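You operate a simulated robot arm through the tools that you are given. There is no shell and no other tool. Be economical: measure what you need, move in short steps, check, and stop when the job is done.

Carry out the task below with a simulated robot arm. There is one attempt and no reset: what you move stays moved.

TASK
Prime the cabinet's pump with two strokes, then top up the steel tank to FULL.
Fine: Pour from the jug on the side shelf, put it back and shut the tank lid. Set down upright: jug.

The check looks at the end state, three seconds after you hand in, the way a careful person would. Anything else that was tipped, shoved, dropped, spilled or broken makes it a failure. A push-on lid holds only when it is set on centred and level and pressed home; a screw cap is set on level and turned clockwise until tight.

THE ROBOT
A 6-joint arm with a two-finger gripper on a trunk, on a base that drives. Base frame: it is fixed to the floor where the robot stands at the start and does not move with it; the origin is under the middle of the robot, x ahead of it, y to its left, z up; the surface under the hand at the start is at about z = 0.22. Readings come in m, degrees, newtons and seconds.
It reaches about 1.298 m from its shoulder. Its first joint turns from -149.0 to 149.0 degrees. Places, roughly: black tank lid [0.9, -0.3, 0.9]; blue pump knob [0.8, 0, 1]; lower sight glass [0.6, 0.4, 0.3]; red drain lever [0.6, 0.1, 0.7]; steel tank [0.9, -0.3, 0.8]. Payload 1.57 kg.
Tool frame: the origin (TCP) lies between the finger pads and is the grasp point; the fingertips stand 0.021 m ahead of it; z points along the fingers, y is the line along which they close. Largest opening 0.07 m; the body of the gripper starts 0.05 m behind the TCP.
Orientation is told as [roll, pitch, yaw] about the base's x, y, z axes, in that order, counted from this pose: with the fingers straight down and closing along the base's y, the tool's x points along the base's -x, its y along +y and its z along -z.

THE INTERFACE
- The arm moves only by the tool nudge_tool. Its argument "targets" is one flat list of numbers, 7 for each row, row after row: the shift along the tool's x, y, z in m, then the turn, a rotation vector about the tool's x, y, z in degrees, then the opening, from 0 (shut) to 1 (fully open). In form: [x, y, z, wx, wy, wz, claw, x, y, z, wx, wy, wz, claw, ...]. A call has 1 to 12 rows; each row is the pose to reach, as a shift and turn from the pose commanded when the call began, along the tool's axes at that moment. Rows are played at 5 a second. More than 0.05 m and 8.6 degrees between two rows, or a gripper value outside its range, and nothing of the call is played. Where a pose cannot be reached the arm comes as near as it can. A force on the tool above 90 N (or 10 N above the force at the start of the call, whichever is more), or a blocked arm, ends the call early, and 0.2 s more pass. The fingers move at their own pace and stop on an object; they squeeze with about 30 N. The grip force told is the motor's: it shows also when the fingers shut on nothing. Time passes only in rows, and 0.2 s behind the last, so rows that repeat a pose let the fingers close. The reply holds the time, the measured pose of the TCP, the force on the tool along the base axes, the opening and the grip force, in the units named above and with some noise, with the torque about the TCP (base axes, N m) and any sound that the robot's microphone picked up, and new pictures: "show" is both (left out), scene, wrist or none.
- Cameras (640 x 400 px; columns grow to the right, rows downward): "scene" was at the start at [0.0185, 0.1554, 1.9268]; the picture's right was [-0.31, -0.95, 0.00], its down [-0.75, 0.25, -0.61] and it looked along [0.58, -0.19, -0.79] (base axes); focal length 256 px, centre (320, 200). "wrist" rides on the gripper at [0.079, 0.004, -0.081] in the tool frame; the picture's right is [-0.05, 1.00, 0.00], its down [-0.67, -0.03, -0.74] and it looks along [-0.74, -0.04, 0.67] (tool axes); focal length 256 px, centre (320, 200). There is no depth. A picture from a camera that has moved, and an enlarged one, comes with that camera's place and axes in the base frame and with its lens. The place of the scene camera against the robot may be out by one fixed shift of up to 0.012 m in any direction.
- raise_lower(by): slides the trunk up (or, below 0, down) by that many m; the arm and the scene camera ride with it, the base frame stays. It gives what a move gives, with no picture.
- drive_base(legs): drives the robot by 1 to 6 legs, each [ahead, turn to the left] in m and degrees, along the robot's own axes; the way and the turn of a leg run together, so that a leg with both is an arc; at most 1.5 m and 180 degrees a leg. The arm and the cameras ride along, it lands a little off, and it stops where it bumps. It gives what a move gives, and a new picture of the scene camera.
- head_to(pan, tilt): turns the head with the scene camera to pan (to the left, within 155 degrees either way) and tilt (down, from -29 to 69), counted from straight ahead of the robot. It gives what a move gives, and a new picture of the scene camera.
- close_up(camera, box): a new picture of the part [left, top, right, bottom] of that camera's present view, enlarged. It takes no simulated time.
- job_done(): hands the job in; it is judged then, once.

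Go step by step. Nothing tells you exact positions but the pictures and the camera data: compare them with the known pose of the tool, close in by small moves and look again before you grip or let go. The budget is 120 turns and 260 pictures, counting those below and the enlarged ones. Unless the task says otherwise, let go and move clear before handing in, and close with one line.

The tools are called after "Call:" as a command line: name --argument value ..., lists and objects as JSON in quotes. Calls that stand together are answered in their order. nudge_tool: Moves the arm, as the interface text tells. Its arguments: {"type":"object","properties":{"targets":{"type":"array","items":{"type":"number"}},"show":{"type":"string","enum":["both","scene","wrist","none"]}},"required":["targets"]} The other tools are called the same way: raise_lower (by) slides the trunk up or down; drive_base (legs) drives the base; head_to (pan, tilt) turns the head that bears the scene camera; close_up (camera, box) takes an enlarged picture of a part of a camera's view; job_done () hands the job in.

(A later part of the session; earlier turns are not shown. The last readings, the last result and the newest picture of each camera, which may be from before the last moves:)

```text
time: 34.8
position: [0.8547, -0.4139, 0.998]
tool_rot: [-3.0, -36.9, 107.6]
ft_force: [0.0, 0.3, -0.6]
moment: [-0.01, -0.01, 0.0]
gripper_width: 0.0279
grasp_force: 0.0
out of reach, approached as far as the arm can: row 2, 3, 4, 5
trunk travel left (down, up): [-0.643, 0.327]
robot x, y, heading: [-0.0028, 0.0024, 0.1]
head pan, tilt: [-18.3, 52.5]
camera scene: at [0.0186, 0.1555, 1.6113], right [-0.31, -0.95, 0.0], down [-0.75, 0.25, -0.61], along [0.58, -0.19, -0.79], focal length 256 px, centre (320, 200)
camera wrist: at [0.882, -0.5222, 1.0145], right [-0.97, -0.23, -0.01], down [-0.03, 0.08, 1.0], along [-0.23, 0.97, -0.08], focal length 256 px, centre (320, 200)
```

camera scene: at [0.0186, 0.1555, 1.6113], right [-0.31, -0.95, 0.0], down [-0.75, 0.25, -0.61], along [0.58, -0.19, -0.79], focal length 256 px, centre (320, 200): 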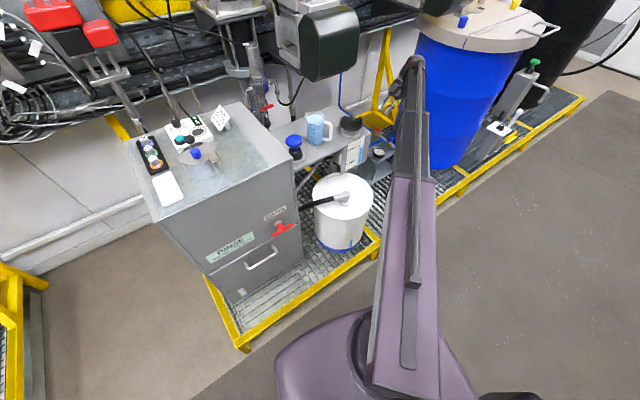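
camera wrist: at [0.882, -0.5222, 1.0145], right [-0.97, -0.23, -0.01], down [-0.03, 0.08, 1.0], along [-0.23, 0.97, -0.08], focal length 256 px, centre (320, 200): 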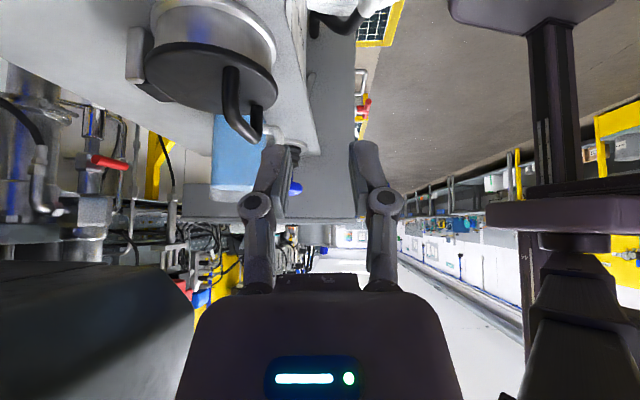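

The lean reached about 37°, which is enough. I'll reset the height command with a tiny trunk move, line up with the bar along the shelf normal, and check.

Call:
raise_lower --by 0.005

Call:
nudge_tool --targets '[-0.01, -0.043, 0.0075, 0, 0, 0, 0.5, -0.02, -0.086, 0.015, 0, 0, 0, 0.5]' --show "wrist"

```text
time: 35.3
position: [0.856, -0.4129, 1.0034]
tool_rot: [-2.9, -36.9, 107.6]
ft_force: [-0.2, -0.5, 0.5]
moment: [-0.04, -0.02, 0.03]
gripper_width: 0.0279
grasp_force: 0.1
trunk travel left (down, up): [-0.648, 0.322]
robot x, y, heading: [-0.0022, 0.0044, 0.1]
head pan, tilt: [-18.3, 52.5]
```

```text
time: 35.9
position: [0.9336, -0.3629, 1.0038]
tool_rot: [-2.9, -36.9, 107.6]
ft_force: [0.5, 0.8, 1.2]
moment: [-0.01, 0.0, 0.02]
gripper_width: 0.035
grasp_force: 0.1
out of reach, approached as far as the arm can: row 2
trunk travel left (down, up): [-0.648, 0.322]
robot x, y, heading: [-0.0001, 0.0046, 0.0]
head pan, tilt: [-18.3, 52.5]
camera wrist: at [0.9596, -0.4723, 1.0191], right [-0.97, -0.23, -0.01], down [-0.03, 0.08, 1.0], along [-0.23, 0.97, -0.09], focal length 256 px, centre (320, 200)
```

wrist: 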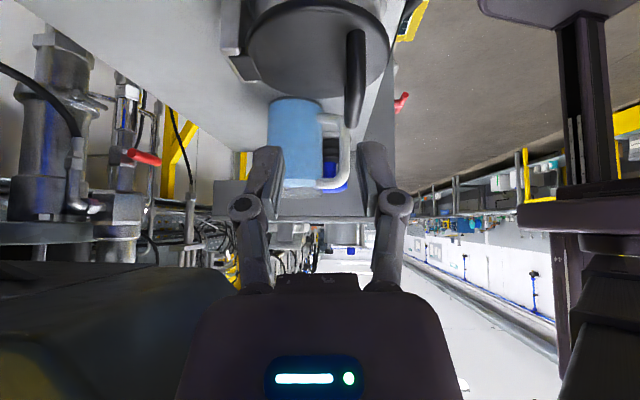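

The bar is about 2 cm closer to me than the fingers' plane. I'll correct that, then descend in steps with the bar between the fingers.

Call:
nudge_tool --targets '[0, 0.0185, 0, 0, 0, 0, 0.5]' --show "none"

Call:
raise_lower --by -0.03

Call:
nudge_tool --targets '[-0.016, 0, 0.012, 0, 0, 0, 0.5]' --show "wrist"

```text
time: 36.3
position: [0.9136, -0.3701, 1.0041]
tool_rot: [-2.9, -36.8, 107.6]
ft_force: [-0.9, 1.0, -0.2]
moment: [-0.01, -0.01, -0.05]
gripper_width: 0.0349
grasp_force: 0.1
trunk travel left (down, up): [-0.648, 0.322]
robot x, y, heading: [0.0019, 0.0054, 0.1]
head pan, tilt: [-18.3, 52.5]
```

```text
time: 37.0
position: [0.9133, -0.37, 0.9739]
tool_rot: [-2.8, -36.8, 107.5]
ft_force: [0.0, 0.3, -0.7]
moment: [-0.01, 0.02, -0.03]
gripper_width: 0.035
grasp_force: 0.0
trunk travel left (down, up): [-0.618, 0.352]
robot x, y, heading: [-0.0009, 0.0046, -0.0]
head pan, tilt: [-18.3, 52.5]
```

```text
time: 37.5
position: [0.9074, -0.3498, 0.9751]
tool_rot: [-2.9, -36.9, 107.5]
ft_force: [-0.2, 0.3, 0.6]
moment: [0.02, 0.0, -0.03]
gripper_width: 0.035
grasp_force: 0.0
trunk travel left (down, up): [-0.618, 0.352]
robot x, y, heading: [0.0007, 0.0013, 0.0]
head pan, tilt: [-18.3, 52.5]
camera wrist: at [0.9347, -0.4593, 0.9895], right [-0.97, -0.23, -0.01], down [-0.03, 0.08, 1.0], along [-0.23, 0.97, -0.09], focal length 256 px, centre (320, 200)
```

wrist: 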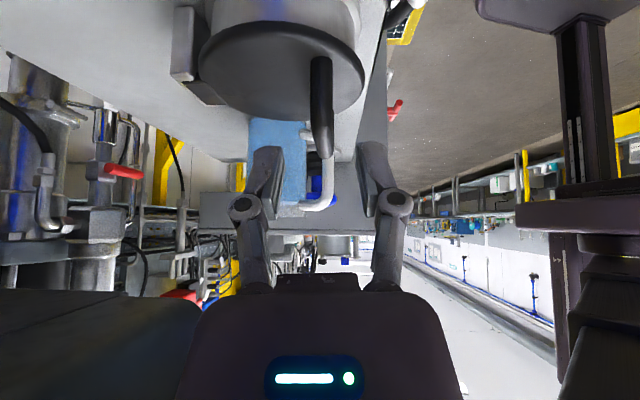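

The bar is centred now. Final descent, then the pinch.

Call:
raise_lower --by -0.02

Call:
nudge_tool --targets '[-0.014, 0, 0.0105, 0, 0, 0, 0.5]' --show "none"

Call:
raise_lower --by -0.016

Call:
nudge_tool --targets '[-0.004, 0, 0.003, 0, 0, 0, 0.5]' --show "both"

```text
time: 38.1
position: [0.9082, -0.3504, 0.954]
tool_rot: [-2.8, -36.8, 107.7]
ft_force: [-0.2, -0.1, 0.8]
moment: [0.02, -0.03, 0.0]
gripper_width: 0.0352
grasp_force: 0.0
trunk travel left (down, up): [-0.598, 0.372]
robot x, y, heading: [-0.0003, 0.0044, 0.0]
head pan, tilt: [-18.3, 52.5]
```

```text
time: 38.5
position: [0.9031, -0.3321, 0.9549]
tool_rot: [-2.9, -36.8, 107.6]
ft_force: [0.2, 0.0, 0.1]
moment: [0.0, -0.01, -0.02]
gripper_width: 0.035
grasp_force: 0.0
trunk travel left (down, up): [-0.598, 0.372]
robot x, y, heading: [-0.0023, 0.002, 0.1]
head pan, tilt: [-18.3, 52.5]
```

```text
time: 39.1
position: [0.9039, -0.3325, 0.9383]
tool_rot: [-2.9, -36.9, 107.5]
ft_force: [-0.1, 0.5, -0.2]
moment: [-0.01, -0.02, -0.03]
gripper_width: 0.035
grasp_force: 0.0
trunk travel left (down, up): [-0.582, 0.388]
robot x, y, heading: [-0.0025, 0.0059, -0.0]
head pan, tilt: [-18.3, 52.5]
```

```text
time: 39.5
position: [0.9028, -0.3271, 0.9374]
tool_rot: [-2.9, -36.8, 107.6]
ft_force: [0.0, 0.0, 0.2]
moment: [-0.01, 0.04, 0.02]
gripper_width: 0.0351
grasp_force: 0.0
trunk travel left (down, up): [-0.582, 0.388]
robot x, y, heading: [-0.0002, 0.0054, 0.2]
head pan, tilt: [-18.3, 52.5]
camera scene: at [0.0187, 0.1554, 1.5504], right [-0.31, -0.95, 0.0], down [-0.75, 0.25, -0.61], along [0.58, -0.19, -0.79], focal length 256 px, centre (320, 200)
camera wrist: at [0.9296, -0.4361, 0.9534], right [-0.97, -0.23, -0.01], down [-0.03, 0.08, 1.0], along [-0.23, 0.97, -0.09], focal length 256 px, centre (320, 200)
```

scene: 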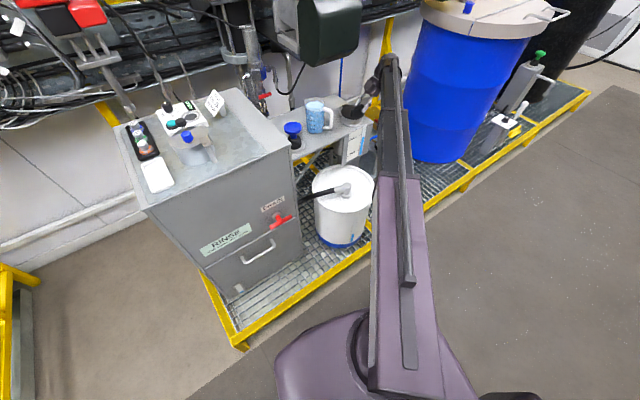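
wrist: 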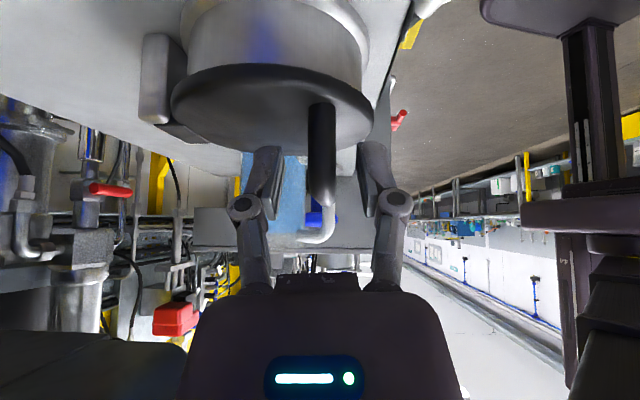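

The bar sits between the pads, so I'll pinch it.

Call:
nudge_tool --targets '[0, 0, 0, 0, 0, 0, 0.3, 0, 0, 0, 0, 0, 0, 0.1, 0, 0, 0, 0, 0, 0, 0.0]' --show "wrist"

```text
time: 40.4
position: [0.9029, -0.3283, 0.938]
tool_rot: [-2.9, -36.7, 107.6]
ft_force: [-6.4, -1.4, -0.6]
moment: [-0.05, 0.16, 0.06]
gripper_width: 0.0108
grasp_force: 32.0
trunk travel left (down, up): [-0.582, 0.388]
robot x, y, heading: [-0.0001, 0.0023, 0.1]
head pan, tilt: [-18.3, 52.5]
camera wrist: at [0.9287, -0.4365, 0.9537], right [-0.97, -0.23, -0.01], down [-0.03, 0.08, 1.0], along [-0.23, 0.97, -0.09], focal length 256 px, centre (320, 200)
```

wrist: 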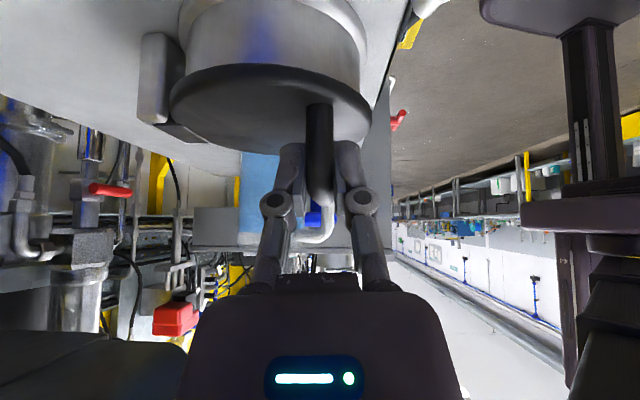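

Pinched. Now I'll swing the lid open with small alternating lifts and forward moves along the hinge arc.

Call:
raise_lower --by 0.01

Call:
nudge_tool --targets '[0, -0.008, 0, 0, 0, 0, 0]' --show "none"

Call:
raise_lower --by 0.011

Call:
nudge_tool --targets '[0, -0.01, 0, 0, 0, 0, 0]' --show "wrist"

```text
time: 40.9
position: [0.9068, -0.3267, 0.9475]
tool_rot: [-3.0, -36.9, 107.6]
ft_force: [7.0, 6.1, -6.5]
moment: [-0.53, -0.04, -0.24]
gripper_width: 0.0117
grasp_force: 31.8
trunk travel left (down, up): [-0.592, 0.378]
robot x, y, heading: [0.0006, 0.0025, 0.2]
head pan, tilt: [-18.3, 52.5]
```

```text
time: 41.3
position: [0.9075, -0.3254, 0.9495]
tool_rot: [-2.7, -36.9, 107.6]
ft_force: [-20.8, -3.2, 2.5]
moment: [-0.71, 0.37, -0.17]
gripper_width: 0.0119
grasp_force: 32.4
trunk travel left (down, up): [-0.592, 0.378]
robot x, y, heading: [-0.0006, 0.0049, -0.0]
head pan, tilt: [-18.3, 52.5]
```

```text
time: 41.9
position: [0.9124, -0.3237, 0.96]
tool_rot: [-3.1, -36.9, 107.6]
ft_force: [-4.3, 5.0, -0.1]
moment: [-0.28, 0.01, -0.26]
gripper_width: 0.0127
grasp_force: 32.8
trunk travel left (down, up): [-0.603, 0.367]
robot x, y, heading: [-0.0022, 0.0059, 0.2]
head pan, tilt: [-18.3, 52.5]
```

```text
time: 42.3
position: [0.9149, -0.3241, 0.9631]
tool_rot: [-2.8, -36.9, 107.7]
ft_force: [-31.3, -3.5, 14.0]
moment: [-0.91, 0.41, -0.19]
gripper_width: 0.0129
grasp_force: 32.2
trunk travel left (down, up): [-0.603, 0.367]
robot x, y, heading: [-0.0017, 0.0019, 0.2]
head pan, tilt: [-18.3, 52.5]
camera wrist: at [0.9413, -0.4319, 0.9784], right [-0.97, -0.23, -0.01], down [-0.03, 0.08, 1.0], along [-0.23, 0.97, -0.08], focal length 256 px, centre (320, 200)
```

wrist: 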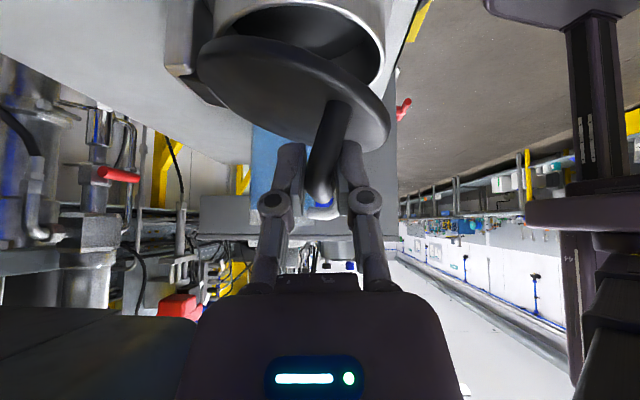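

The lid is opening, about 22° so far. Forward motion runs slightly ahead of the arc, so I'll lift more and push less.

Call:
raise_lower --by 0.014

Call:
nudge_tool --targets '[0, -0.009, 0, 0, 0, 0, 0]' --show "none"

Call:
raise_lower --by 0.011

Call:
nudge_tool --targets '[0, -0.011, 0, 0, 0, 0, 0]' --show "wrist"

```text
time: 42.9
position: [0.9228, -0.319, 0.972]
tool_rot: [-3.2, -36.9, 107.8]
ft_force: [-2.4, 12.3, -0.5]
moment: [-0.14, 0.0, -0.38]
gripper_width: 0.0138
grasp_force: 31.6
trunk travel left (down, up): [-0.617, 0.353]
robot x, y, heading: [-0.003, 0.0023, 0.2]
head pan, tilt: [-18.3, 52.5]
```

```text
time: 43.3
position: [0.9261, -0.3191, 0.9767]
tool_rot: [-2.8, -37.0, 107.6]
ft_force: [-23.0, 9.4, 9.2]
moment: [-0.83, 0.49, -0.19]
gripper_width: 0.0139
grasp_force: 31.7
trunk travel left (down, up): [-0.617, 0.353]
robot x, y, heading: [0.0004, 0.0068, 0.0]
head pan, tilt: [-18.3, 52.5]
```

```text
time: 43.9
position: [0.9334, -0.3164, 0.9833]
tool_rot: [-3.0, -36.9, 107.8]
ft_force: [0.0, 23.4, -10.0]
moment: [0.01, 0.03, -0.43]
gripper_width: 0.0142
grasp_force: 32.2
trunk travel left (down, up): [-0.628, 0.342]
robot x, y, heading: [-0.0002, 0.0032, -0.1]
head pan, tilt: [-18.3, 52.5]
```

```text
time: 44.3
position: [0.9373, -0.3158, 0.9866]
tool_rot: [-2.7, -37.0, 107.6]
ft_force: [-17.6, 18.5, 1.9]
moment: [-0.64, 0.49, -0.17]
gripper_width: 0.0141
grasp_force: 31.8
trunk travel left (down, up): [-0.628, 0.342]
robot x, y, heading: [0.0005, 0.0022, 0.3]
head pan, tilt: [-18.3, 52.5]
camera wrist: at [0.9631, -0.4247, 1.0018], right [-0.97, -0.23, -0.01], down [-0.03, 0.08, 1.0], along [-0.23, 0.97, -0.08], focal length 256 px, centre (320, 200)
```

wrist: 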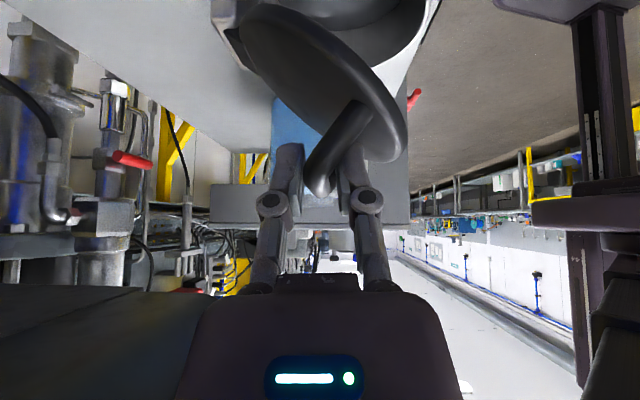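

The lid is past 40°. I'll continue over the top with more forward motion and a slight left correction to ease the side force.

Call:
raise_lower --by 0.007

Call:
nudge_tool --targets '[-0.002, -0.015, 0.0015, 0, 0, 0, 0]' --show "none"

Call:
raise_lower --by 0.004

Call:
nudge_tool --targets '[-0.001, -0.016, 0.0007, 0, 0, 0, 0]' --show "wrist"

```text
time: 44.9
position: [0.9427, -0.3144, 0.9899]
tool_rot: [-3.0, -36.9, 107.8]
ft_force: [-2.5, 23.9, -10.3]
moment: [-0.02, 0.04, -0.44]
gripper_width: 0.0142
grasp_force: 32.6
trunk travel left (down, up): [-0.635, 0.335]
robot x, y, heading: [-0.0017, 0.0038, 0.1]
head pan, tilt: [-18.3, 52.5]
```

```text
time: 45.3
position: [0.9497, -0.3122, 0.995]
tool_rot: [-2.8, -37.1, 107.6]
ft_force: [-17.0, 2.1, 19.8]
moment: [-0.72, 0.51, -0.27]
gripper_width: 0.0144
grasp_force: 31.9
trunk travel left (down, up): [-0.635, 0.335]
robot x, y, heading: [-0.0017, 0.0023, 0.2]
head pan, tilt: [-18.3, 52.5]
```

```text
time: 45.8
position: [0.9533, -0.3092, 0.9976]
tool_rot: [-3.1, -37.0, 107.7]
ft_force: [-9.3, 4.4, 8.2]
moment: [-0.68, 0.21, -0.37]
gripper_width: 0.0141
grasp_force: 32.2
trunk travel left (down, up): [-0.639, 0.331]
robot x, y, heading: [0.0011, 0.0041, 0.2]
head pan, tilt: [-18.3, 52.5]
```

```text
time: 46.2
position: [0.9646, -0.3023, 1.0002]
tool_rot: [-3.3, -37.2, 107.9]
ft_force: [-10.6, 4.0, 30.1]
moment: [-0.22, 0.18, -0.56]
gripper_width: 0.0128
grasp_force: 31.6
trunk travel left (down, up): [-0.639, 0.331]
robot x, y, heading: [0.0006, 0.0034, -0.2]
head pan, tilt: [-18.3, 52.5]
camera wrist: at [0.9917, -0.412, 1.0151], right [-0.97, -0.23, -0.01], down [-0.03, 0.07, 1.0], along [-0.23, 0.97, -0.08], focal length 256 px, centre (320, 200)
```

wrist: 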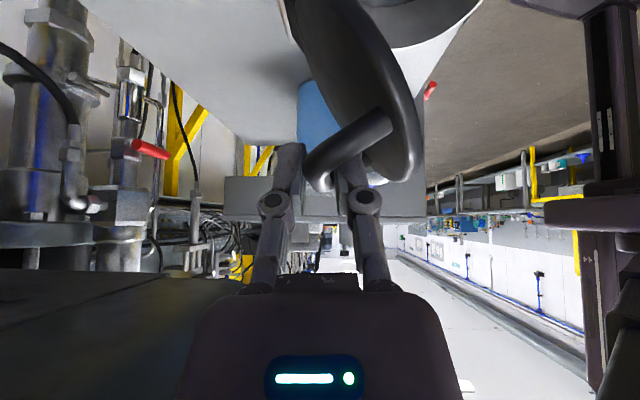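

The lid is around 60–65°. I'll keep moving forward.

Call:
raise_lower --by 0.003

Call:
nudge_tool --targets '[0, -0.015, 0, 0, 0, 0, 0]' --show "none"

Call:
nudge_tool --targets '[0, -0.015, 0, 0, 0, 0, 0]' --show "wrist"

```text
time: 46.7
position: [0.9668, -0.3039, 1.0013]
tool_rot: [-3.0, -37.0, 107.7]
ft_force: [-11.9, 12.0, 10.3]
moment: [-0.65, 0.36, -0.45]
gripper_width: 0.0125
grasp_force: 32.2
trunk travel left (down, up): [-0.642, 0.328]
robot x, y, heading: [-0.0014, 0.0018, 0.0]
head pan, tilt: [-18.3, 52.5]
```

```text
time: 47.3
position: [0.9699, -0.3011, 1.0017]
tool_rot: [-2.2, -37.3, 107.3]
ft_force: [-17.9, 0.6, 8.5]
moment: [1.1, -0.87, -1.74]
gripper_width: 0.0115
grasp_force: 32.6
trunk travel left (down, up): [-0.642, 0.328]
robot x, y, heading: [0.0016, 0.0047, 0.2]
head pan, tilt: [-18.3, 52.5]
stopped in row 1: the force on the tool passed its limit at 95 N (the readings are from after the stop); the commanded pose is now the measured one
```

```text
time: 47.7
position: [0.9684, -0.3007, 1.0029]
tool_rot: [-1.1, -37.4, 106.6]
ft_force: [-16.3, -5.1, 13.1]
moment: [1.25, -0.8, -1.6]
gripper_width: 0.0113
grasp_force: 32.4
trunk travel left (down, up): [-0.642, 0.328]
robot x, y, heading: [-0.0017, 0.0054, 0.0]
head pan, tilt: [-18.3, 52.5]
stopped in row 1: the force on the tool passed its limit at 114 N (the readings are from after the stop); the commanded pose is now the measured one
camera wrist: at [0.9958, -0.41, 1.0165], right [-0.97, -0.23, 0.02], down [0.0, 0.08, 1.0], along [-0.23, 0.97, -0.08], focal length 256 px, centre (320, 200)
```

wrist: 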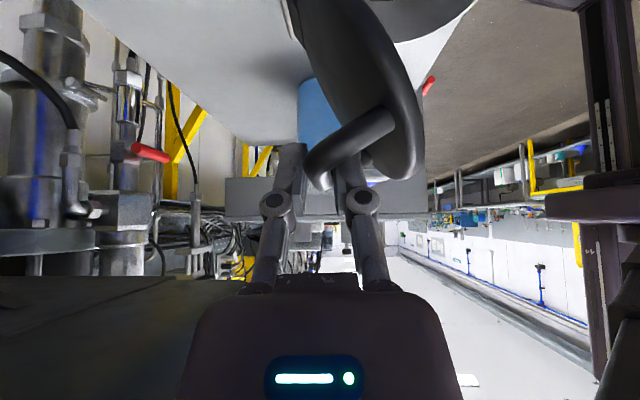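

Something is blocking forward motion at about 65°. I'll look closer before deciding.

Call:
close_up --camera "scene" --box '[290, 30, 450, 150]'

Call:
close_up --camera "wrist" --box '[180, 80, 460, 300]'

```text
3.33 times, centred on (370, 90) of scene
camera zoom: at [0.0143, 0.1556, 1.611], right [-0.31, -0.95, 0.0], down [-0.75, 0.25, -0.61], along [0.58, -0.19, -0.79], focal length 853 px, centre (153, 567)
```

zoom: 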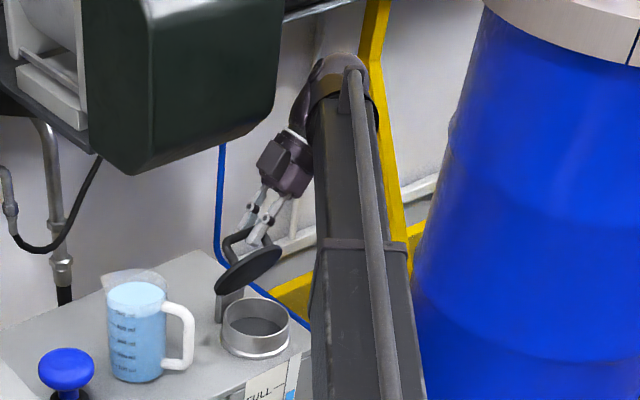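

```text
1.82 times, centred on (320, 190) of wrist
camera zoom: at [0.9958, -0.41, 1.0165], right [-0.97, -0.23, 0.02], down [0.0, 0.08, 1.0], along [-0.23, 0.97, -0.08], focal length 465 px, centre (320, 218)
```

zoom: 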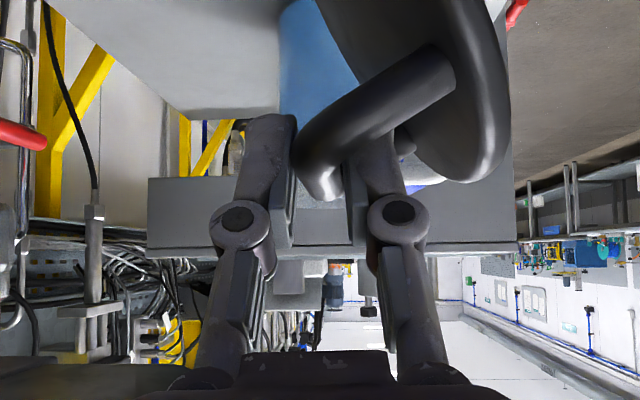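

The lid is at about 59°, and the gripper body is touching the motor box's lower corner. While still holding the bar, I'll back off slightly, slide a little along the bar and lean the wrist lower to get under that corner.

Call:
nudge_tool --targets '[0, 0.004, 0, 0, 0, 0, 0]' --show "none"

Call:
raise_lower --by -0.007

Call:
nudge_tool --targets '[-0.0124, 0, -0.0064, 0, -6, 0, 0]' --show "none"

Call:
raise_lower --by -0.012

Call:
nudge_tool --targets '[-0.0141, 0, -0.0062, 0, -6, 0, 0]' --show "wrist"

```text
time: 48.1
position: [0.9686, -0.3012, 1.0028]
tool_rot: [-1.4, -37.3, 106.8]
ft_force: [-0.4, -5.5, 25.5]
moment: [0.24, 0.0, -0.41]
gripper_width: 0.0113
grasp_force: 31.8
trunk travel left (down, up): [-0.642, 0.328]
robot x, y, heading: [-0.0015, 0.0038, 0.0]
head pan, tilt: [-18.3, 52.5]
```

```text
time: 48.6
position: [0.9644, -0.2986, 0.997]
tool_rot: [-1.3, -37.4, 106.9]
ft_force: [-12.3, 6.2, 35.1]
moment: [0.01, 0.18, -0.27]
gripper_width: 0.0112
grasp_force: 32.3
trunk travel left (down, up): [-0.635, 0.335]
robot x, y, heading: [-0.0045, 0.0042, 0.0]
head pan, tilt: [-18.3, 52.5]
```

```text
time: 49.0
position: [0.9694, -0.297, 0.9981]
tool_rot: [-1.3, -42.8, 106.4]
ft_force: [-4.5, -0.3, -27.6]
moment: [-0.58, -0.38, -0.22]
gripper_width: 0.0111
grasp_force: 32.1
trunk travel left (down, up): [-0.635, 0.335]
robot x, y, heading: [-0.0039, 0.0047, 0.2]
head pan, tilt: [-18.3, 52.5]
```

```text
time: 49.6
position: [0.9655, -0.296, 0.9949]
tool_rot: [-1.7, -43.2, 107.1]
ft_force: [-1.2, -12.3, 23.3]
moment: [0.24, 0.12, -0.21]
gripper_width: 0.011
grasp_force: 32.2
trunk travel left (down, up): [-0.623, 0.347]
robot x, y, heading: [-0.001, 0.0048, 0.1]
head pan, tilt: [-18.3, 52.5]
```

```text
time: 50.0
position: [0.9703, -0.2852, 0.9981]
tool_rot: [-3.5, -47.5, 106.2]
ft_force: [-16.8, -48.7, -28.2]
moment: [2.43, -1.53, -1.64]
gripper_width: 0.0115
grasp_force: 31.5
out of reach, approached as far as the arm can: row 1
trunk travel left (down, up): [-0.623, 0.347]
robot x, y, heading: [-0.0039, 0.0057, 0.1]
head pan, tilt: [-18.3, 52.5]
camera wrist: at [0.9946, -0.3962, 0.9921], right [-0.98, -0.2, 0.0], down [0.02, -0.1, 1.0], along [-0.2, 0.97, 0.1], focal length 256 px, centre (320, 200)
```

wrist: 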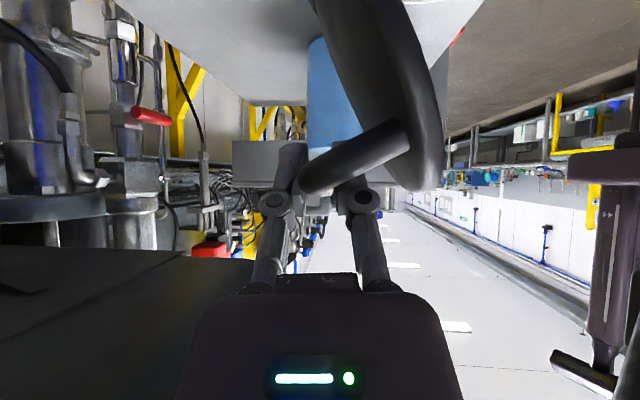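

The right knuckle is now against the handle's leg, so I'll ease back 8 mm along the bar and then try forward.

Call:
nudge_tool --targets '[0.0055, 0, -0.006, 0, 0, 0, 0]' --show "none"

Call:
raise_lower --by -0.006

Call:
nudge_tool --targets '[0, -0.008, 0, 0, 0, 0, 0]' --show "wrist"

```text
time: 50.5
position: [0.9709, -0.2849, 0.9974]
tool_rot: [-3.3, -47.4, 106.2]
ft_force: [-23.2, -44.7, -38.4]
moment: [2.92, -1.56, -2.17]
gripper_width: 0.0116
grasp_force: 31.8
out of reach, approached as far as the arm can: row 1
trunk travel left (down, up): [-0.623, 0.347]
robot x, y, heading: [-0.0034, 0.0002, -0.1]
head pan, tilt: [-18.3, 52.5]
```

```text
time: 51.0
position: [0.9686, -0.2825, 0.9956]
tool_rot: [-4.1, -47.7, 106.9]
ft_force: [-6.6, -42.0, 7.2]
moment: [1.41, -0.98, -0.95]
gripper_width: 0.0112
grasp_force: 32.3
trunk travel left (down, up): [-0.617, 0.353]
robot x, y, heading: [0.0021, 0.003, 0.1]
head pan, tilt: [-18.3, 52.5]
```

```text
time: 51.4
position: [0.9696, -0.281, 0.9969]
tool_rot: [-3.7, -47.7, 106.7]
ft_force: [-71.9, -33.5, -38.3]
moment: [4.17, -4.65, -5.13]
gripper_width: 0.0111
grasp_force: 32.2
trunk travel left (down, up): [-0.617, 0.353]
robot x, y, heading: [0.0002, 0.0058, 0.3]
head pan, tilt: [-18.3, 52.5]
camera wrist: at [0.9935, -0.3925, 0.9912], right [-0.98, -0.21, 0.0], down [0.02, -0.1, 0.99], along [-0.2, 0.97, 0.1], focal length 256 px, centre (320, 200)
```

wrist: 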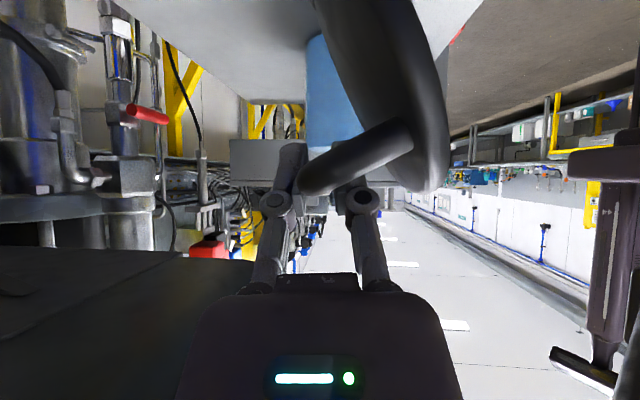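

The hand is still touching the motor box. I'll back off and test whether the hinge holds the lid by itself, opening the fingers slightly while they still straddle the bar.

Call:
nudge_tool --targets '[0, 0.01, 0, 0, 0, 0, 0]' --show "none"

Call:
nudge_tool --targets '[0, 0, 0, 0, 0, 0, 0.3, 0, 0, 0, 0, 0, 0, 0.3]' --show "wrist"

```text
time: 51.8
position: [0.97, -0.2802, 0.9971]
tool_rot: [-4.3, -47.7, 106.8]
ft_force: [-26.3, -34.2, -8.0]
moment: [3.05, -1.16, -1.99]
gripper_width: 0.0112
grasp_force: 31.9
trunk travel left (down, up): [-0.617, 0.353]
robot x, y, heading: [-0.0, -0.0006, -0.1]
head pan, tilt: [-18.3, 52.5]
```

```text
time: 52.4
position: [0.9683, -0.2788, 0.9978]
tool_rot: [-4.4, -47.6, 107.0]
ft_force: [-20.1, -26.0, -1.0]
moment: [1.93, -1.48, -2.3]
gripper_width: 0.0209
grasp_force: 0.0
trunk travel left (down, up): [-0.617, 0.353]
robot x, y, heading: [-0.0005, 0.0023, -0.1]
head pan, tilt: [-18.3, 52.5]
camera wrist: at [0.9926, -0.3899, 0.9915], right [-0.98, -0.21, -0.01], down [0.01, -0.1, 0.99], along [-0.21, 0.97, 0.1], focal length 256 px, centre (320, 200)
```

wrist: 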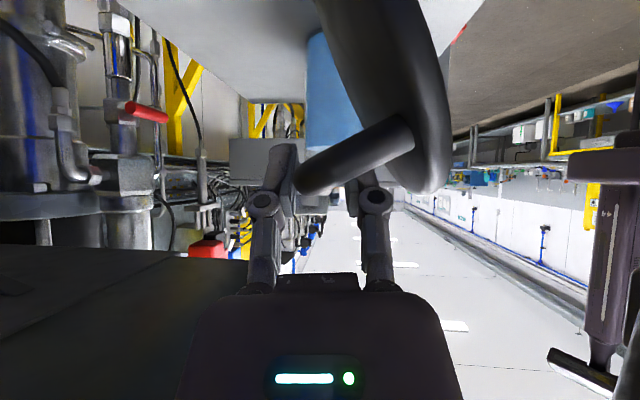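

The bar hasn't moved, but the hand is still in contact with the leg. I'll shift slightly right to see whether the lid really stays.

Call:
nudge_tool --targets '[0.0068, 0.004, -0.0074, 0, 0, 0, 0.35, 0.0068, 0.004, -0.0074, 0, 0, 0, 0.35]' --show "wrist"

```text
time: 53.0
position: [0.9697, -0.2855, 0.9958]
tool_rot: [-4.3, -47.3, 107.1]
ft_force: [-0.1, 0.4, -0.4]
moment: [-0.03, -0.01, 0.0]
gripper_width: 0.0245
grasp_force: 0.1
trunk travel left (down, up): [-0.617, 0.353]
robot x, y, heading: [0.0009, 0.0052, 0.0]
head pan, tilt: [-18.3, 52.5]
camera wrist: at [0.9948, -0.3947, 0.9906], right [-0.98, -0.2, -0.01], down [0.01, -0.1, 1.0], along [-0.2, 0.97, 0.1], focal length 256 px, centre (320, 200)
```

wrist: 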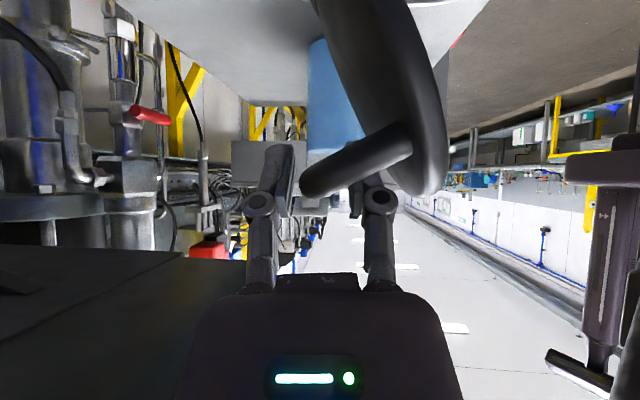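

With zero force on the tool the lid stays put, so the hinge has enough friction to hold it. I'll back the hand out to the upper right and then push the lid further from the front.

Call:
raise_lower --by 0.01

Call:
nudge_tool --targets '[0.007, 0, -0.0075, 0, 0, 0, 0.4]' --show "none"

Call:
raise_lower --by 0.012

Call:
nudge_tool --targets '[0.014, 0, -0.015, 0, 0, 0, 0.4]' --show "none"

Call:
raise_lower --by 0.012

Call:
nudge_tool --targets '[0.028, 0, -0.03, 0, 0, 0, 0.4, 0.045, 0.02, -0.048, 0, 0, 0, 0.4]'

```text
time: 53.6
position: [0.9703, -0.2859, 1.0054]
tool_rot: [-4.2, -47.3, 107.1]
ft_force: [-2.9, -1.2, 1.9]
moment: [0.07, -0.26, -0.28]
gripper_width: 0.0247
grasp_force: 0.1
trunk travel left (down, up): [-0.627, 0.343]
robot x, y, heading: [-0.0026, 0.0041, 0.0]
head pan, tilt: [-18.3, 52.5]
```

```text
time: 54.0
position: [0.9731, -0.2918, 1.0055]
tool_rot: [-4.4, -47.1, 107.0]
ft_force: [-1.3, -0.2, -1.0]
moment: [-0.01, 0.03, 0.04]
gripper_width: 0.0279
grasp_force: 0.0
trunk travel left (down, up): [-0.627, 0.343]
robot x, y, heading: [-0.0007, 0.0045, 0.1]
head pan, tilt: [-18.3, 52.5]
```

```text
time: 54.6
position: [0.9724, -0.2939, 1.0172]
tool_rot: [-4.5, -47.1, 106.9]
ft_force: [-1.8, -0.2, 0.2]
moment: [-0.01, -0.12, 0.0]
gripper_width: 0.0279
grasp_force: 0.0
trunk travel left (down, up): [-0.639, 0.331]
robot x, y, heading: [-0.0055, 0.0054, 0.0]
head pan, tilt: [-18.3, 52.5]
```

```text
time: 55.0
position: [0.9777, -0.3146, 1.0161]
tool_rot: [-5.0, -46.9, 106.8]
ft_force: [-0.6, 0.2, 0.2]
moment: [0.03, 0.04, -0.01]
gripper_width: 0.0279
grasp_force: 0.1
trunk travel left (down, up): [-0.639, 0.331]
robot x, y, heading: [-0.0015, 0.0034, -0.1]
head pan, tilt: [-18.3, 52.5]
```

```text
time: 55.6
position: [0.9782, -0.3135, 1.0296]
tool_rot: [-4.8, -46.8, 106.8]
ft_force: [0.6, -0.2, -0.3]
moment: [0.01, 0.0, -0.01]
gripper_width: 0.028
grasp_force: 0.0
trunk travel left (down, up): [-0.651, 0.319]
robot x, y, heading: [-0.0002, 0.0035, -0.0]
head pan, tilt: [-18.3, 52.5]
```

```text
time: 56.2
position: [0.9801, -0.3723, 1.0261]
tool_rot: [-6.3, -45.7, 106.8]
ft_force: [-0.3, 0.6, 0.3]
moment: [0.04, 0.0, -0.04]
gripper_width: 0.0279
grasp_force: 0.1
out of reach, approached as far as the arm can: row 1, 2
trunk travel left (down, up): [-0.651, 0.319]
robot x, y, heading: [-0.0011, 0.006, 0.0]
head pan, tilt: [-18.3, 52.5]
camera scene: at [0.0176, 0.1549, 1.6194], right [-0.31, -0.95, 0.0], down [-0.75, 0.25, -0.61], along [0.58, -0.19, -0.79], focal length 256 px, centre (320, 200)
camera wrist: at [1.0014, -0.4836, 1.0241], right [-0.98, -0.18, -0.04], down [-0.02, -0.08, 1.0], along [-0.18, 0.98, 0.07], focal length 256 px, centre (320, 200)
```

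scene: 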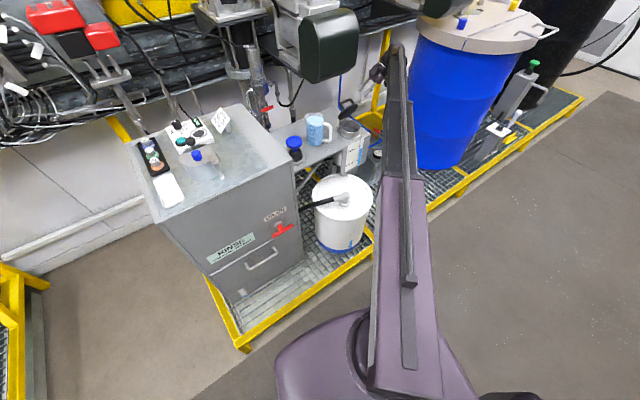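
wrist: 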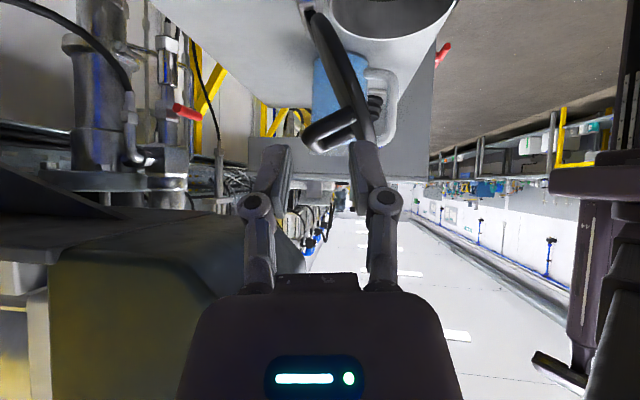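

Call:
close_up --camera "scene" --box '[290, 70, 390, 170]'

Call:
close_up --camera "wrist" --box '[220, 0, 480, 180]'

```text
4.00 times, centred on (340, 120) of scene
camera zoom: at [0.0176, 0.1549, 1.6194], right [-0.31, -0.95, 0.0], down [-0.75, 0.25, -0.61], along [0.58, -0.19, -0.79], focal length 1024 px, centre (240, 520)
```

zoom: 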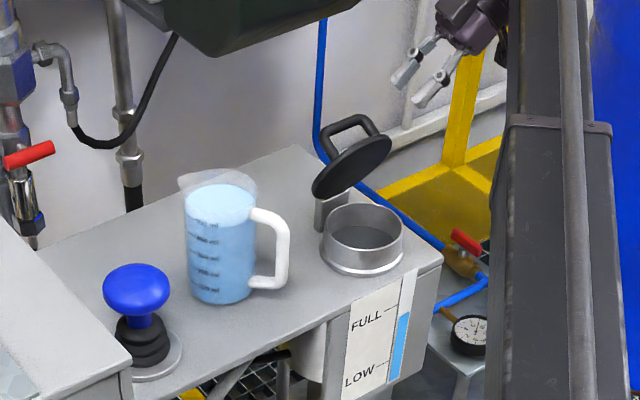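

```text
2.22 times, centred on (350, 90) of wrist
camera zoom: at [1.0014, -0.4836, 1.0241], right [-0.98, -0.18, -0.04], down [-0.02, -0.08, 1.0], along [-0.18, 0.98, 0.07], focal length 569 px, centre (253, 444)
```

zoom: 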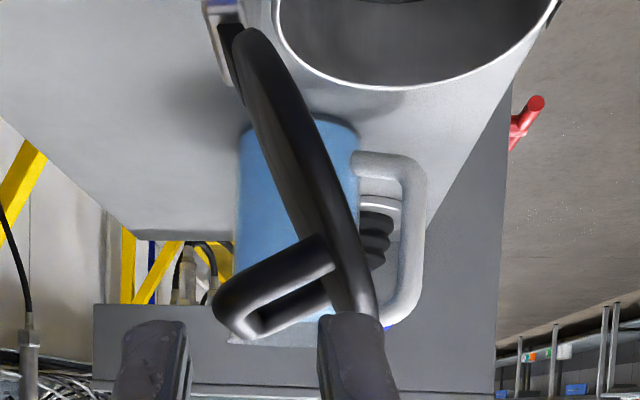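

The lid stays at about 67° and the tank neck is open. To get it safely past upright, I'll bring the hand to the front, straighten it, and later push the rim from the robot side.

Call:
nudge_tool --targets '[0.0131, 0.03, 0.0128, 0, 8.5, 0, 0, 0.0238, 0.06, 0.0232, 0, 17, 0, 0, 0.032, 0.09, 0.0312, 0, 25.5, 0, 0, 0.0374, 0.12, 0.0365, 0, 34, 0, 0, 0.04, 0.14, 0.039, 0, 42.5, 0, 0, 0.0402, 0.16, 0.0392, 0, 45.5, 0, 0]' --show "wrist"

```text
time: 57.6
position: [0.8264, -0.4104, 0.9701]
tool_rot: [-3.5, -1.4, 103.4]
ft_force: [-0.4, -0.1, 0.1]
moment: [0.03, -0.03, -0.02]
gripper_width: 0.0
grasp_force: 28.0
out of reach, approached as far as the arm can: row 1, 2, 3, 4, 5, 6
trunk travel left (down, up): [-0.651, 0.319]
robot x, y, heading: [0.0026, 0.0059, 0.2]
head pan, tilt: [-18.3, 52.5]
camera wrist: at [0.8369, -0.4919, 1.0473], right [-0.98, -0.18, -0.06], down [-0.16, 0.63, 0.76], along [-0.1, 0.76, -0.65], focal length 256 px, centre (320, 200)
```

wrist: 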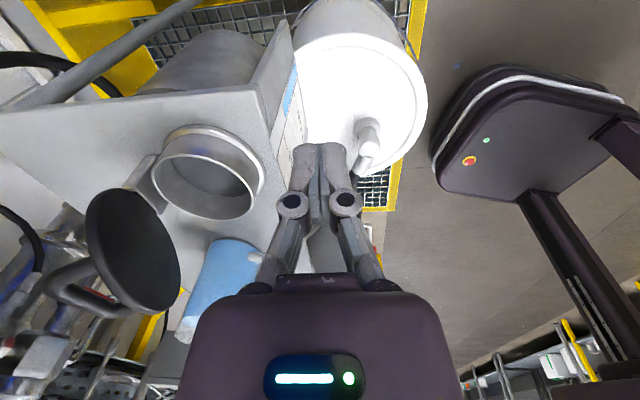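

The lid stays and the neck is open. Next I'll turn the wrist to face forward with the camera on my side, moving over in front of the lid's centre.

Call:
nudge_tool --targets '[-0.008, 0, 0, 0, 0, 8.5, 0, -0.016, 0, 0, 0, 0, 17, 0, -0.024, 0, 0, 0, 0, 25.5, 0, -0.032, 0, 0, 0, 0, 34, 0, -0.04, 0, 0, 0, 0, 42.5, 0, -0.048, 0, 0, 0, 0, 51, 0, -0.056, 0, 0, 0, 0, 59.5, 0, -0.064, 0, 0, 0, 0, 68, 0, -0.072, 0, 0, 0, 0, 76.5, 0, -0.08, 0.005, 0, 0, 0, 85, 0]' --show "none"

Call:
raise_lower --by 0.03

Call:
nudge_tool --targets '[0, 0, -0.002, 0, -8.5, 0, 0, 0, 0, -0.0081, 0, -17, 0, 0, 0, 0, -0.0181, 0, -25.5, 0, 0, 0, 0, -0.0318, 0, -34, 0, 0, 0, 0, -0.0489, 0, -42.5, 0, 0, 0, 0, -0.069, 0, -51, 0, 0, 0, 0, -0.0916, 0, -59.5, 0, 0, 0, 0, -0.116, 0, -68, 0, 0]'

```text
time: 59.8
position: [0.8003, -0.332, 0.9701]
tool_rot: [1.2, -3.5, 18.0]
ft_force: [0.1, 0.5, -0.8]
moment: [0.0, 0.0, 0.01]
gripper_width: 0.0
grasp_force: 28.5
trunk travel left (down, up): [-0.651, 0.319]
robot x, y, heading: [-0.0024, 0.0052, -0.0]
head pan, tilt: [-18.3, 52.5]
```

```text
time: 60.5
position: [0.8012, -0.3344, 0.9996]
tool_rot: [1.3, -3.5, 18.4]
ft_force: [0.8, -0.4, -0.5]
moment: [-0.02, 0.0, 0.02]
gripper_width: 0.0003
grasp_force: 29.1
trunk travel left (down, up): [-0.681, 0.289]
robot x, y, heading: [0.0012, 0.0035, 0.1]
head pan, tilt: [-18.3, 52.5]
```

```text
time: 62.3
position: [0.7941, -0.3376, 1.1278]
tool_rot: [3.7, -71.7, 14.8]
ft_force: [-0.9, 0.2, 0.0]
moment: [-0.03, 0.02, 0.01]
gripper_width: 0.0001
grasp_force: 29.5
out of reach, approached as far as the arm can: row 3, 4, 5, 6, 7, 8
trunk travel left (down, up): [-0.681, 0.289]
robot x, y, heading: [-0.002, 0.0012, 0.3]
head pan, tilt: [-18.3, 52.5]
camera scene: at [0.0177, 0.1555, 1.6493], right [-0.31, -0.95, 0.0], down [-0.75, 0.25, -0.61], along [0.58, -0.19, -0.79], focal length 256 px, centre (320, 200)
camera wrist: at [0.6974, -0.3634, 1.0758], right [-0.3, 0.95, 0.07], down [-0.45, -0.21, 0.87], along [0.84, 0.23, 0.49], focal length 256 px, centre (320, 200)
```

scene: 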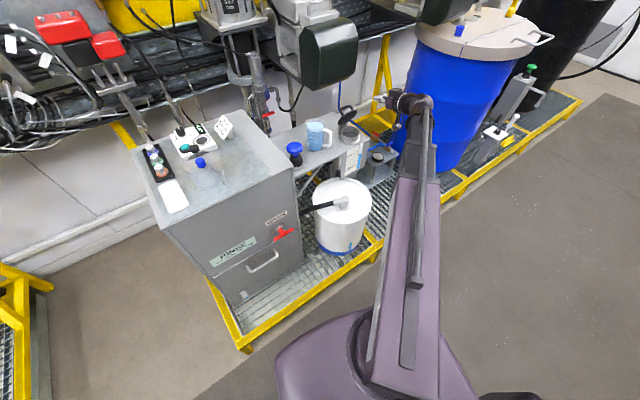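
wrist: 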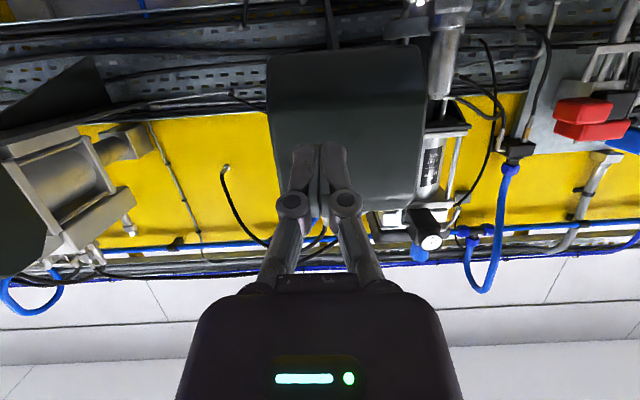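

I'm now in front with the fingers pointing forward. The box bottom is at z≈1.065, so I'll drop to about 0.98 and push the lid rim back from underneath the box.

Call:
raise_lower --by -0.148

Call:
close_up --camera "scene" --box '[300, 40, 420, 130]'

Call:
close_up --camera "wrist" --box '[0, 0, 640, 400]'

```text
time: 64.1
position: [0.7955, -0.3364, 0.9782]
tool_rot: [3.7, -71.4, 14.9]
ft_force: [-1.2, -0.2, 1.2]
moment: [0.01, -0.01, -0.01]
gripper_width: 0.0
grasp_force: 28.8
trunk travel left (down, up): [-0.533, 0.437]
robot x, y, heading: [0.001, 0.0056, -0.0]
head pan, tilt: [-18.3, 52.5]
```

```text
4.44 times, centred on (360, 85) of scene
camera zoom: at [0.018, 0.1554, 1.5014], right [-0.31, -0.95, 0.0], down [-0.75, 0.25, -0.61], along [0.58, -0.19, -0.79], focal length 1137 px, centre (142, 711)
```

zoom: 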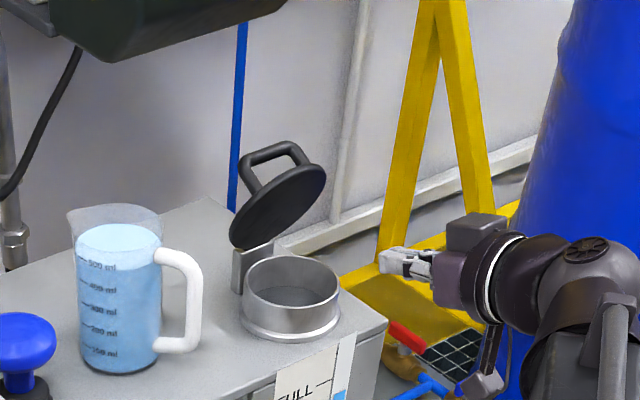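

```text
1.00 times, centred on (320, 200) of wrist (not enlarged: the box is as wide or as high as the picture)
camera zoom: at [0.6975, -0.3634, 0.9276], right [-0.3, 0.95, 0.07], down [-0.45, -0.21, 0.87], along [0.84, 0.23, 0.49], focal length 256 px, centre (320, 200)
```

zoom: 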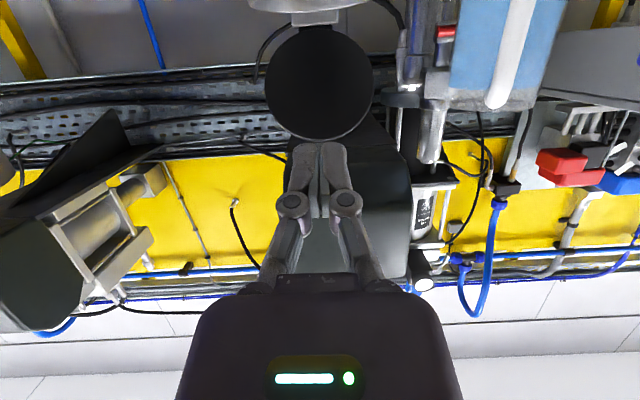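

The lid is straight ahead and the fingertips are just below its rim. I'll advance and push.

Call:
nudge_tool --targets '[-0.0144, 0, 0.0427, 0, 0, 0, 0, -0.0287, 0, 0.0853, 0, 0, 0, 0, -0.0415, 0, 0.123, 0, 0, 0, 0, -0.0479, 0, 0.142, 0, 0, 0, 0, -0.0542, 0, 0.161, 0, 0, 0, 0, -0.0574, 0, 0.171, 0, 0, 0, 0]'

```text
time: 65.5
position: [0.9665, -0.2798, 0.9786]
tool_rot: [3.8, -71.4, 14.8]
ft_force: [-0.1, -0.3, 0.9]
moment: [0.0, 0.01, 0.0]
gripper_width: 0.0
grasp_force: 28.5
trunk travel left (down, up): [-0.533, 0.437]
robot x, y, heading: [-0.0004, 0.0072, -0.0]
head pan, tilt: [-18.3, 52.5]
camera scene: at [0.0181, 0.1554, 1.5013], right [-0.31, -0.95, 0.0], down [-0.75, 0.25, -0.61], along [0.58, -0.19, -0.79], focal length 256 px, centre (320, 200)
camera wrist: at [0.8692, -0.3065, 0.9275], right [-0.3, 0.95, 0.07], down [-0.45, -0.21, 0.87], along [0.84, 0.23, 0.49], focal length 256 px, centre (320, 200)
```

scene: 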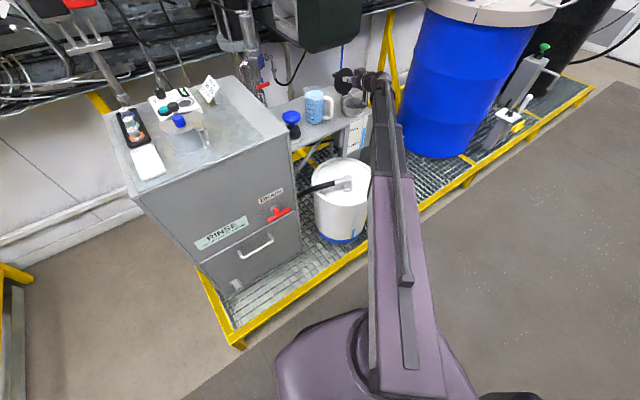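
wrist: 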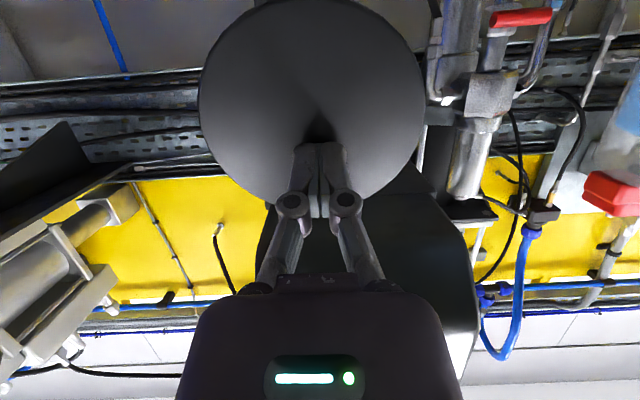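

The tips are at the lid's inner face. I'll push a further 4 cm.

Call:
nudge_tool --targets '[-0.0048, 0, 0.0142, 0, 0, 0, 0, -0.0096, 0, 0.0284, 0, 0, 0, 0, -0.0128, 0, 0.038, 0, 0, 0, 0]' --show "wrist"

Call:
close_up --camera "scene" --box '[300, 40, 420, 130]'

```text
time: 66.2
position: [0.9814, -0.2761, 0.9833]
tool_rot: [3.0, -71.6, 15.1]
ft_force: [-28.8, -8.9, 27.6]
moment: [0.06, -0.05, -0.07]
gripper_width: 0.006
grasp_force: 29.0
trunk travel left (down, up): [-0.533, 0.437]
robot x, y, heading: [-0.0033, 0.005, -0.0]
head pan, tilt: [-18.3, 52.5]
stopped in row 3: the force on the tool passed its limit at 99 N (the readings are from after the stop); the commanded pose is now the measured one
camera wrist: at [0.8834, -0.3028, 0.9326], right [-0.29, 0.95, 0.07], down [-0.46, -0.2, 0.87], along [0.84, 0.22, 0.49], focal length 256 px, centre (320, 200)
```

wrist: 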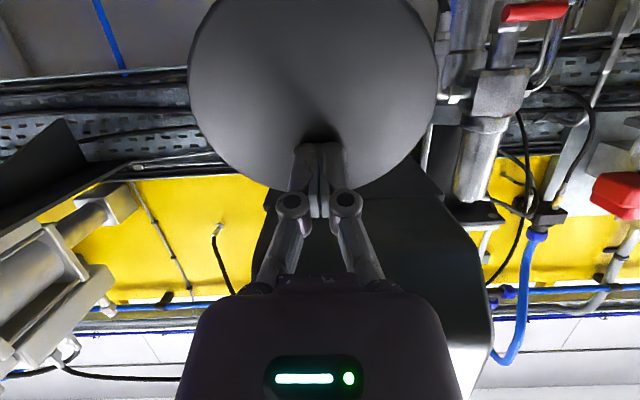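

```text
4.44 times, centred on (360, 85) of scene
camera zoom: at [0.0103, 0.1556, 1.5023], right [-0.31, -0.95, 0.0], down [-0.75, 0.25, -0.61], along [0.58, -0.19, -0.79], focal length 1137 px, centre (142, 711)
```

zoom: 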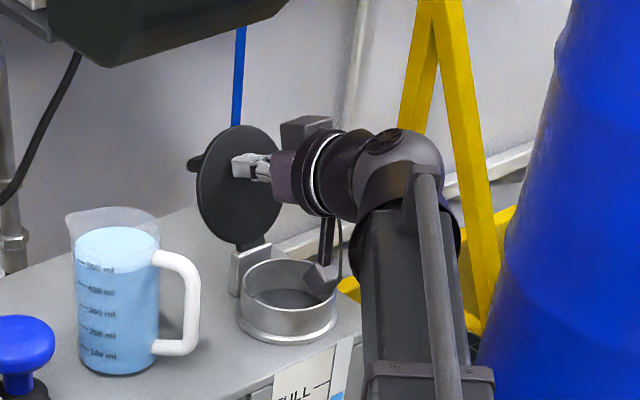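

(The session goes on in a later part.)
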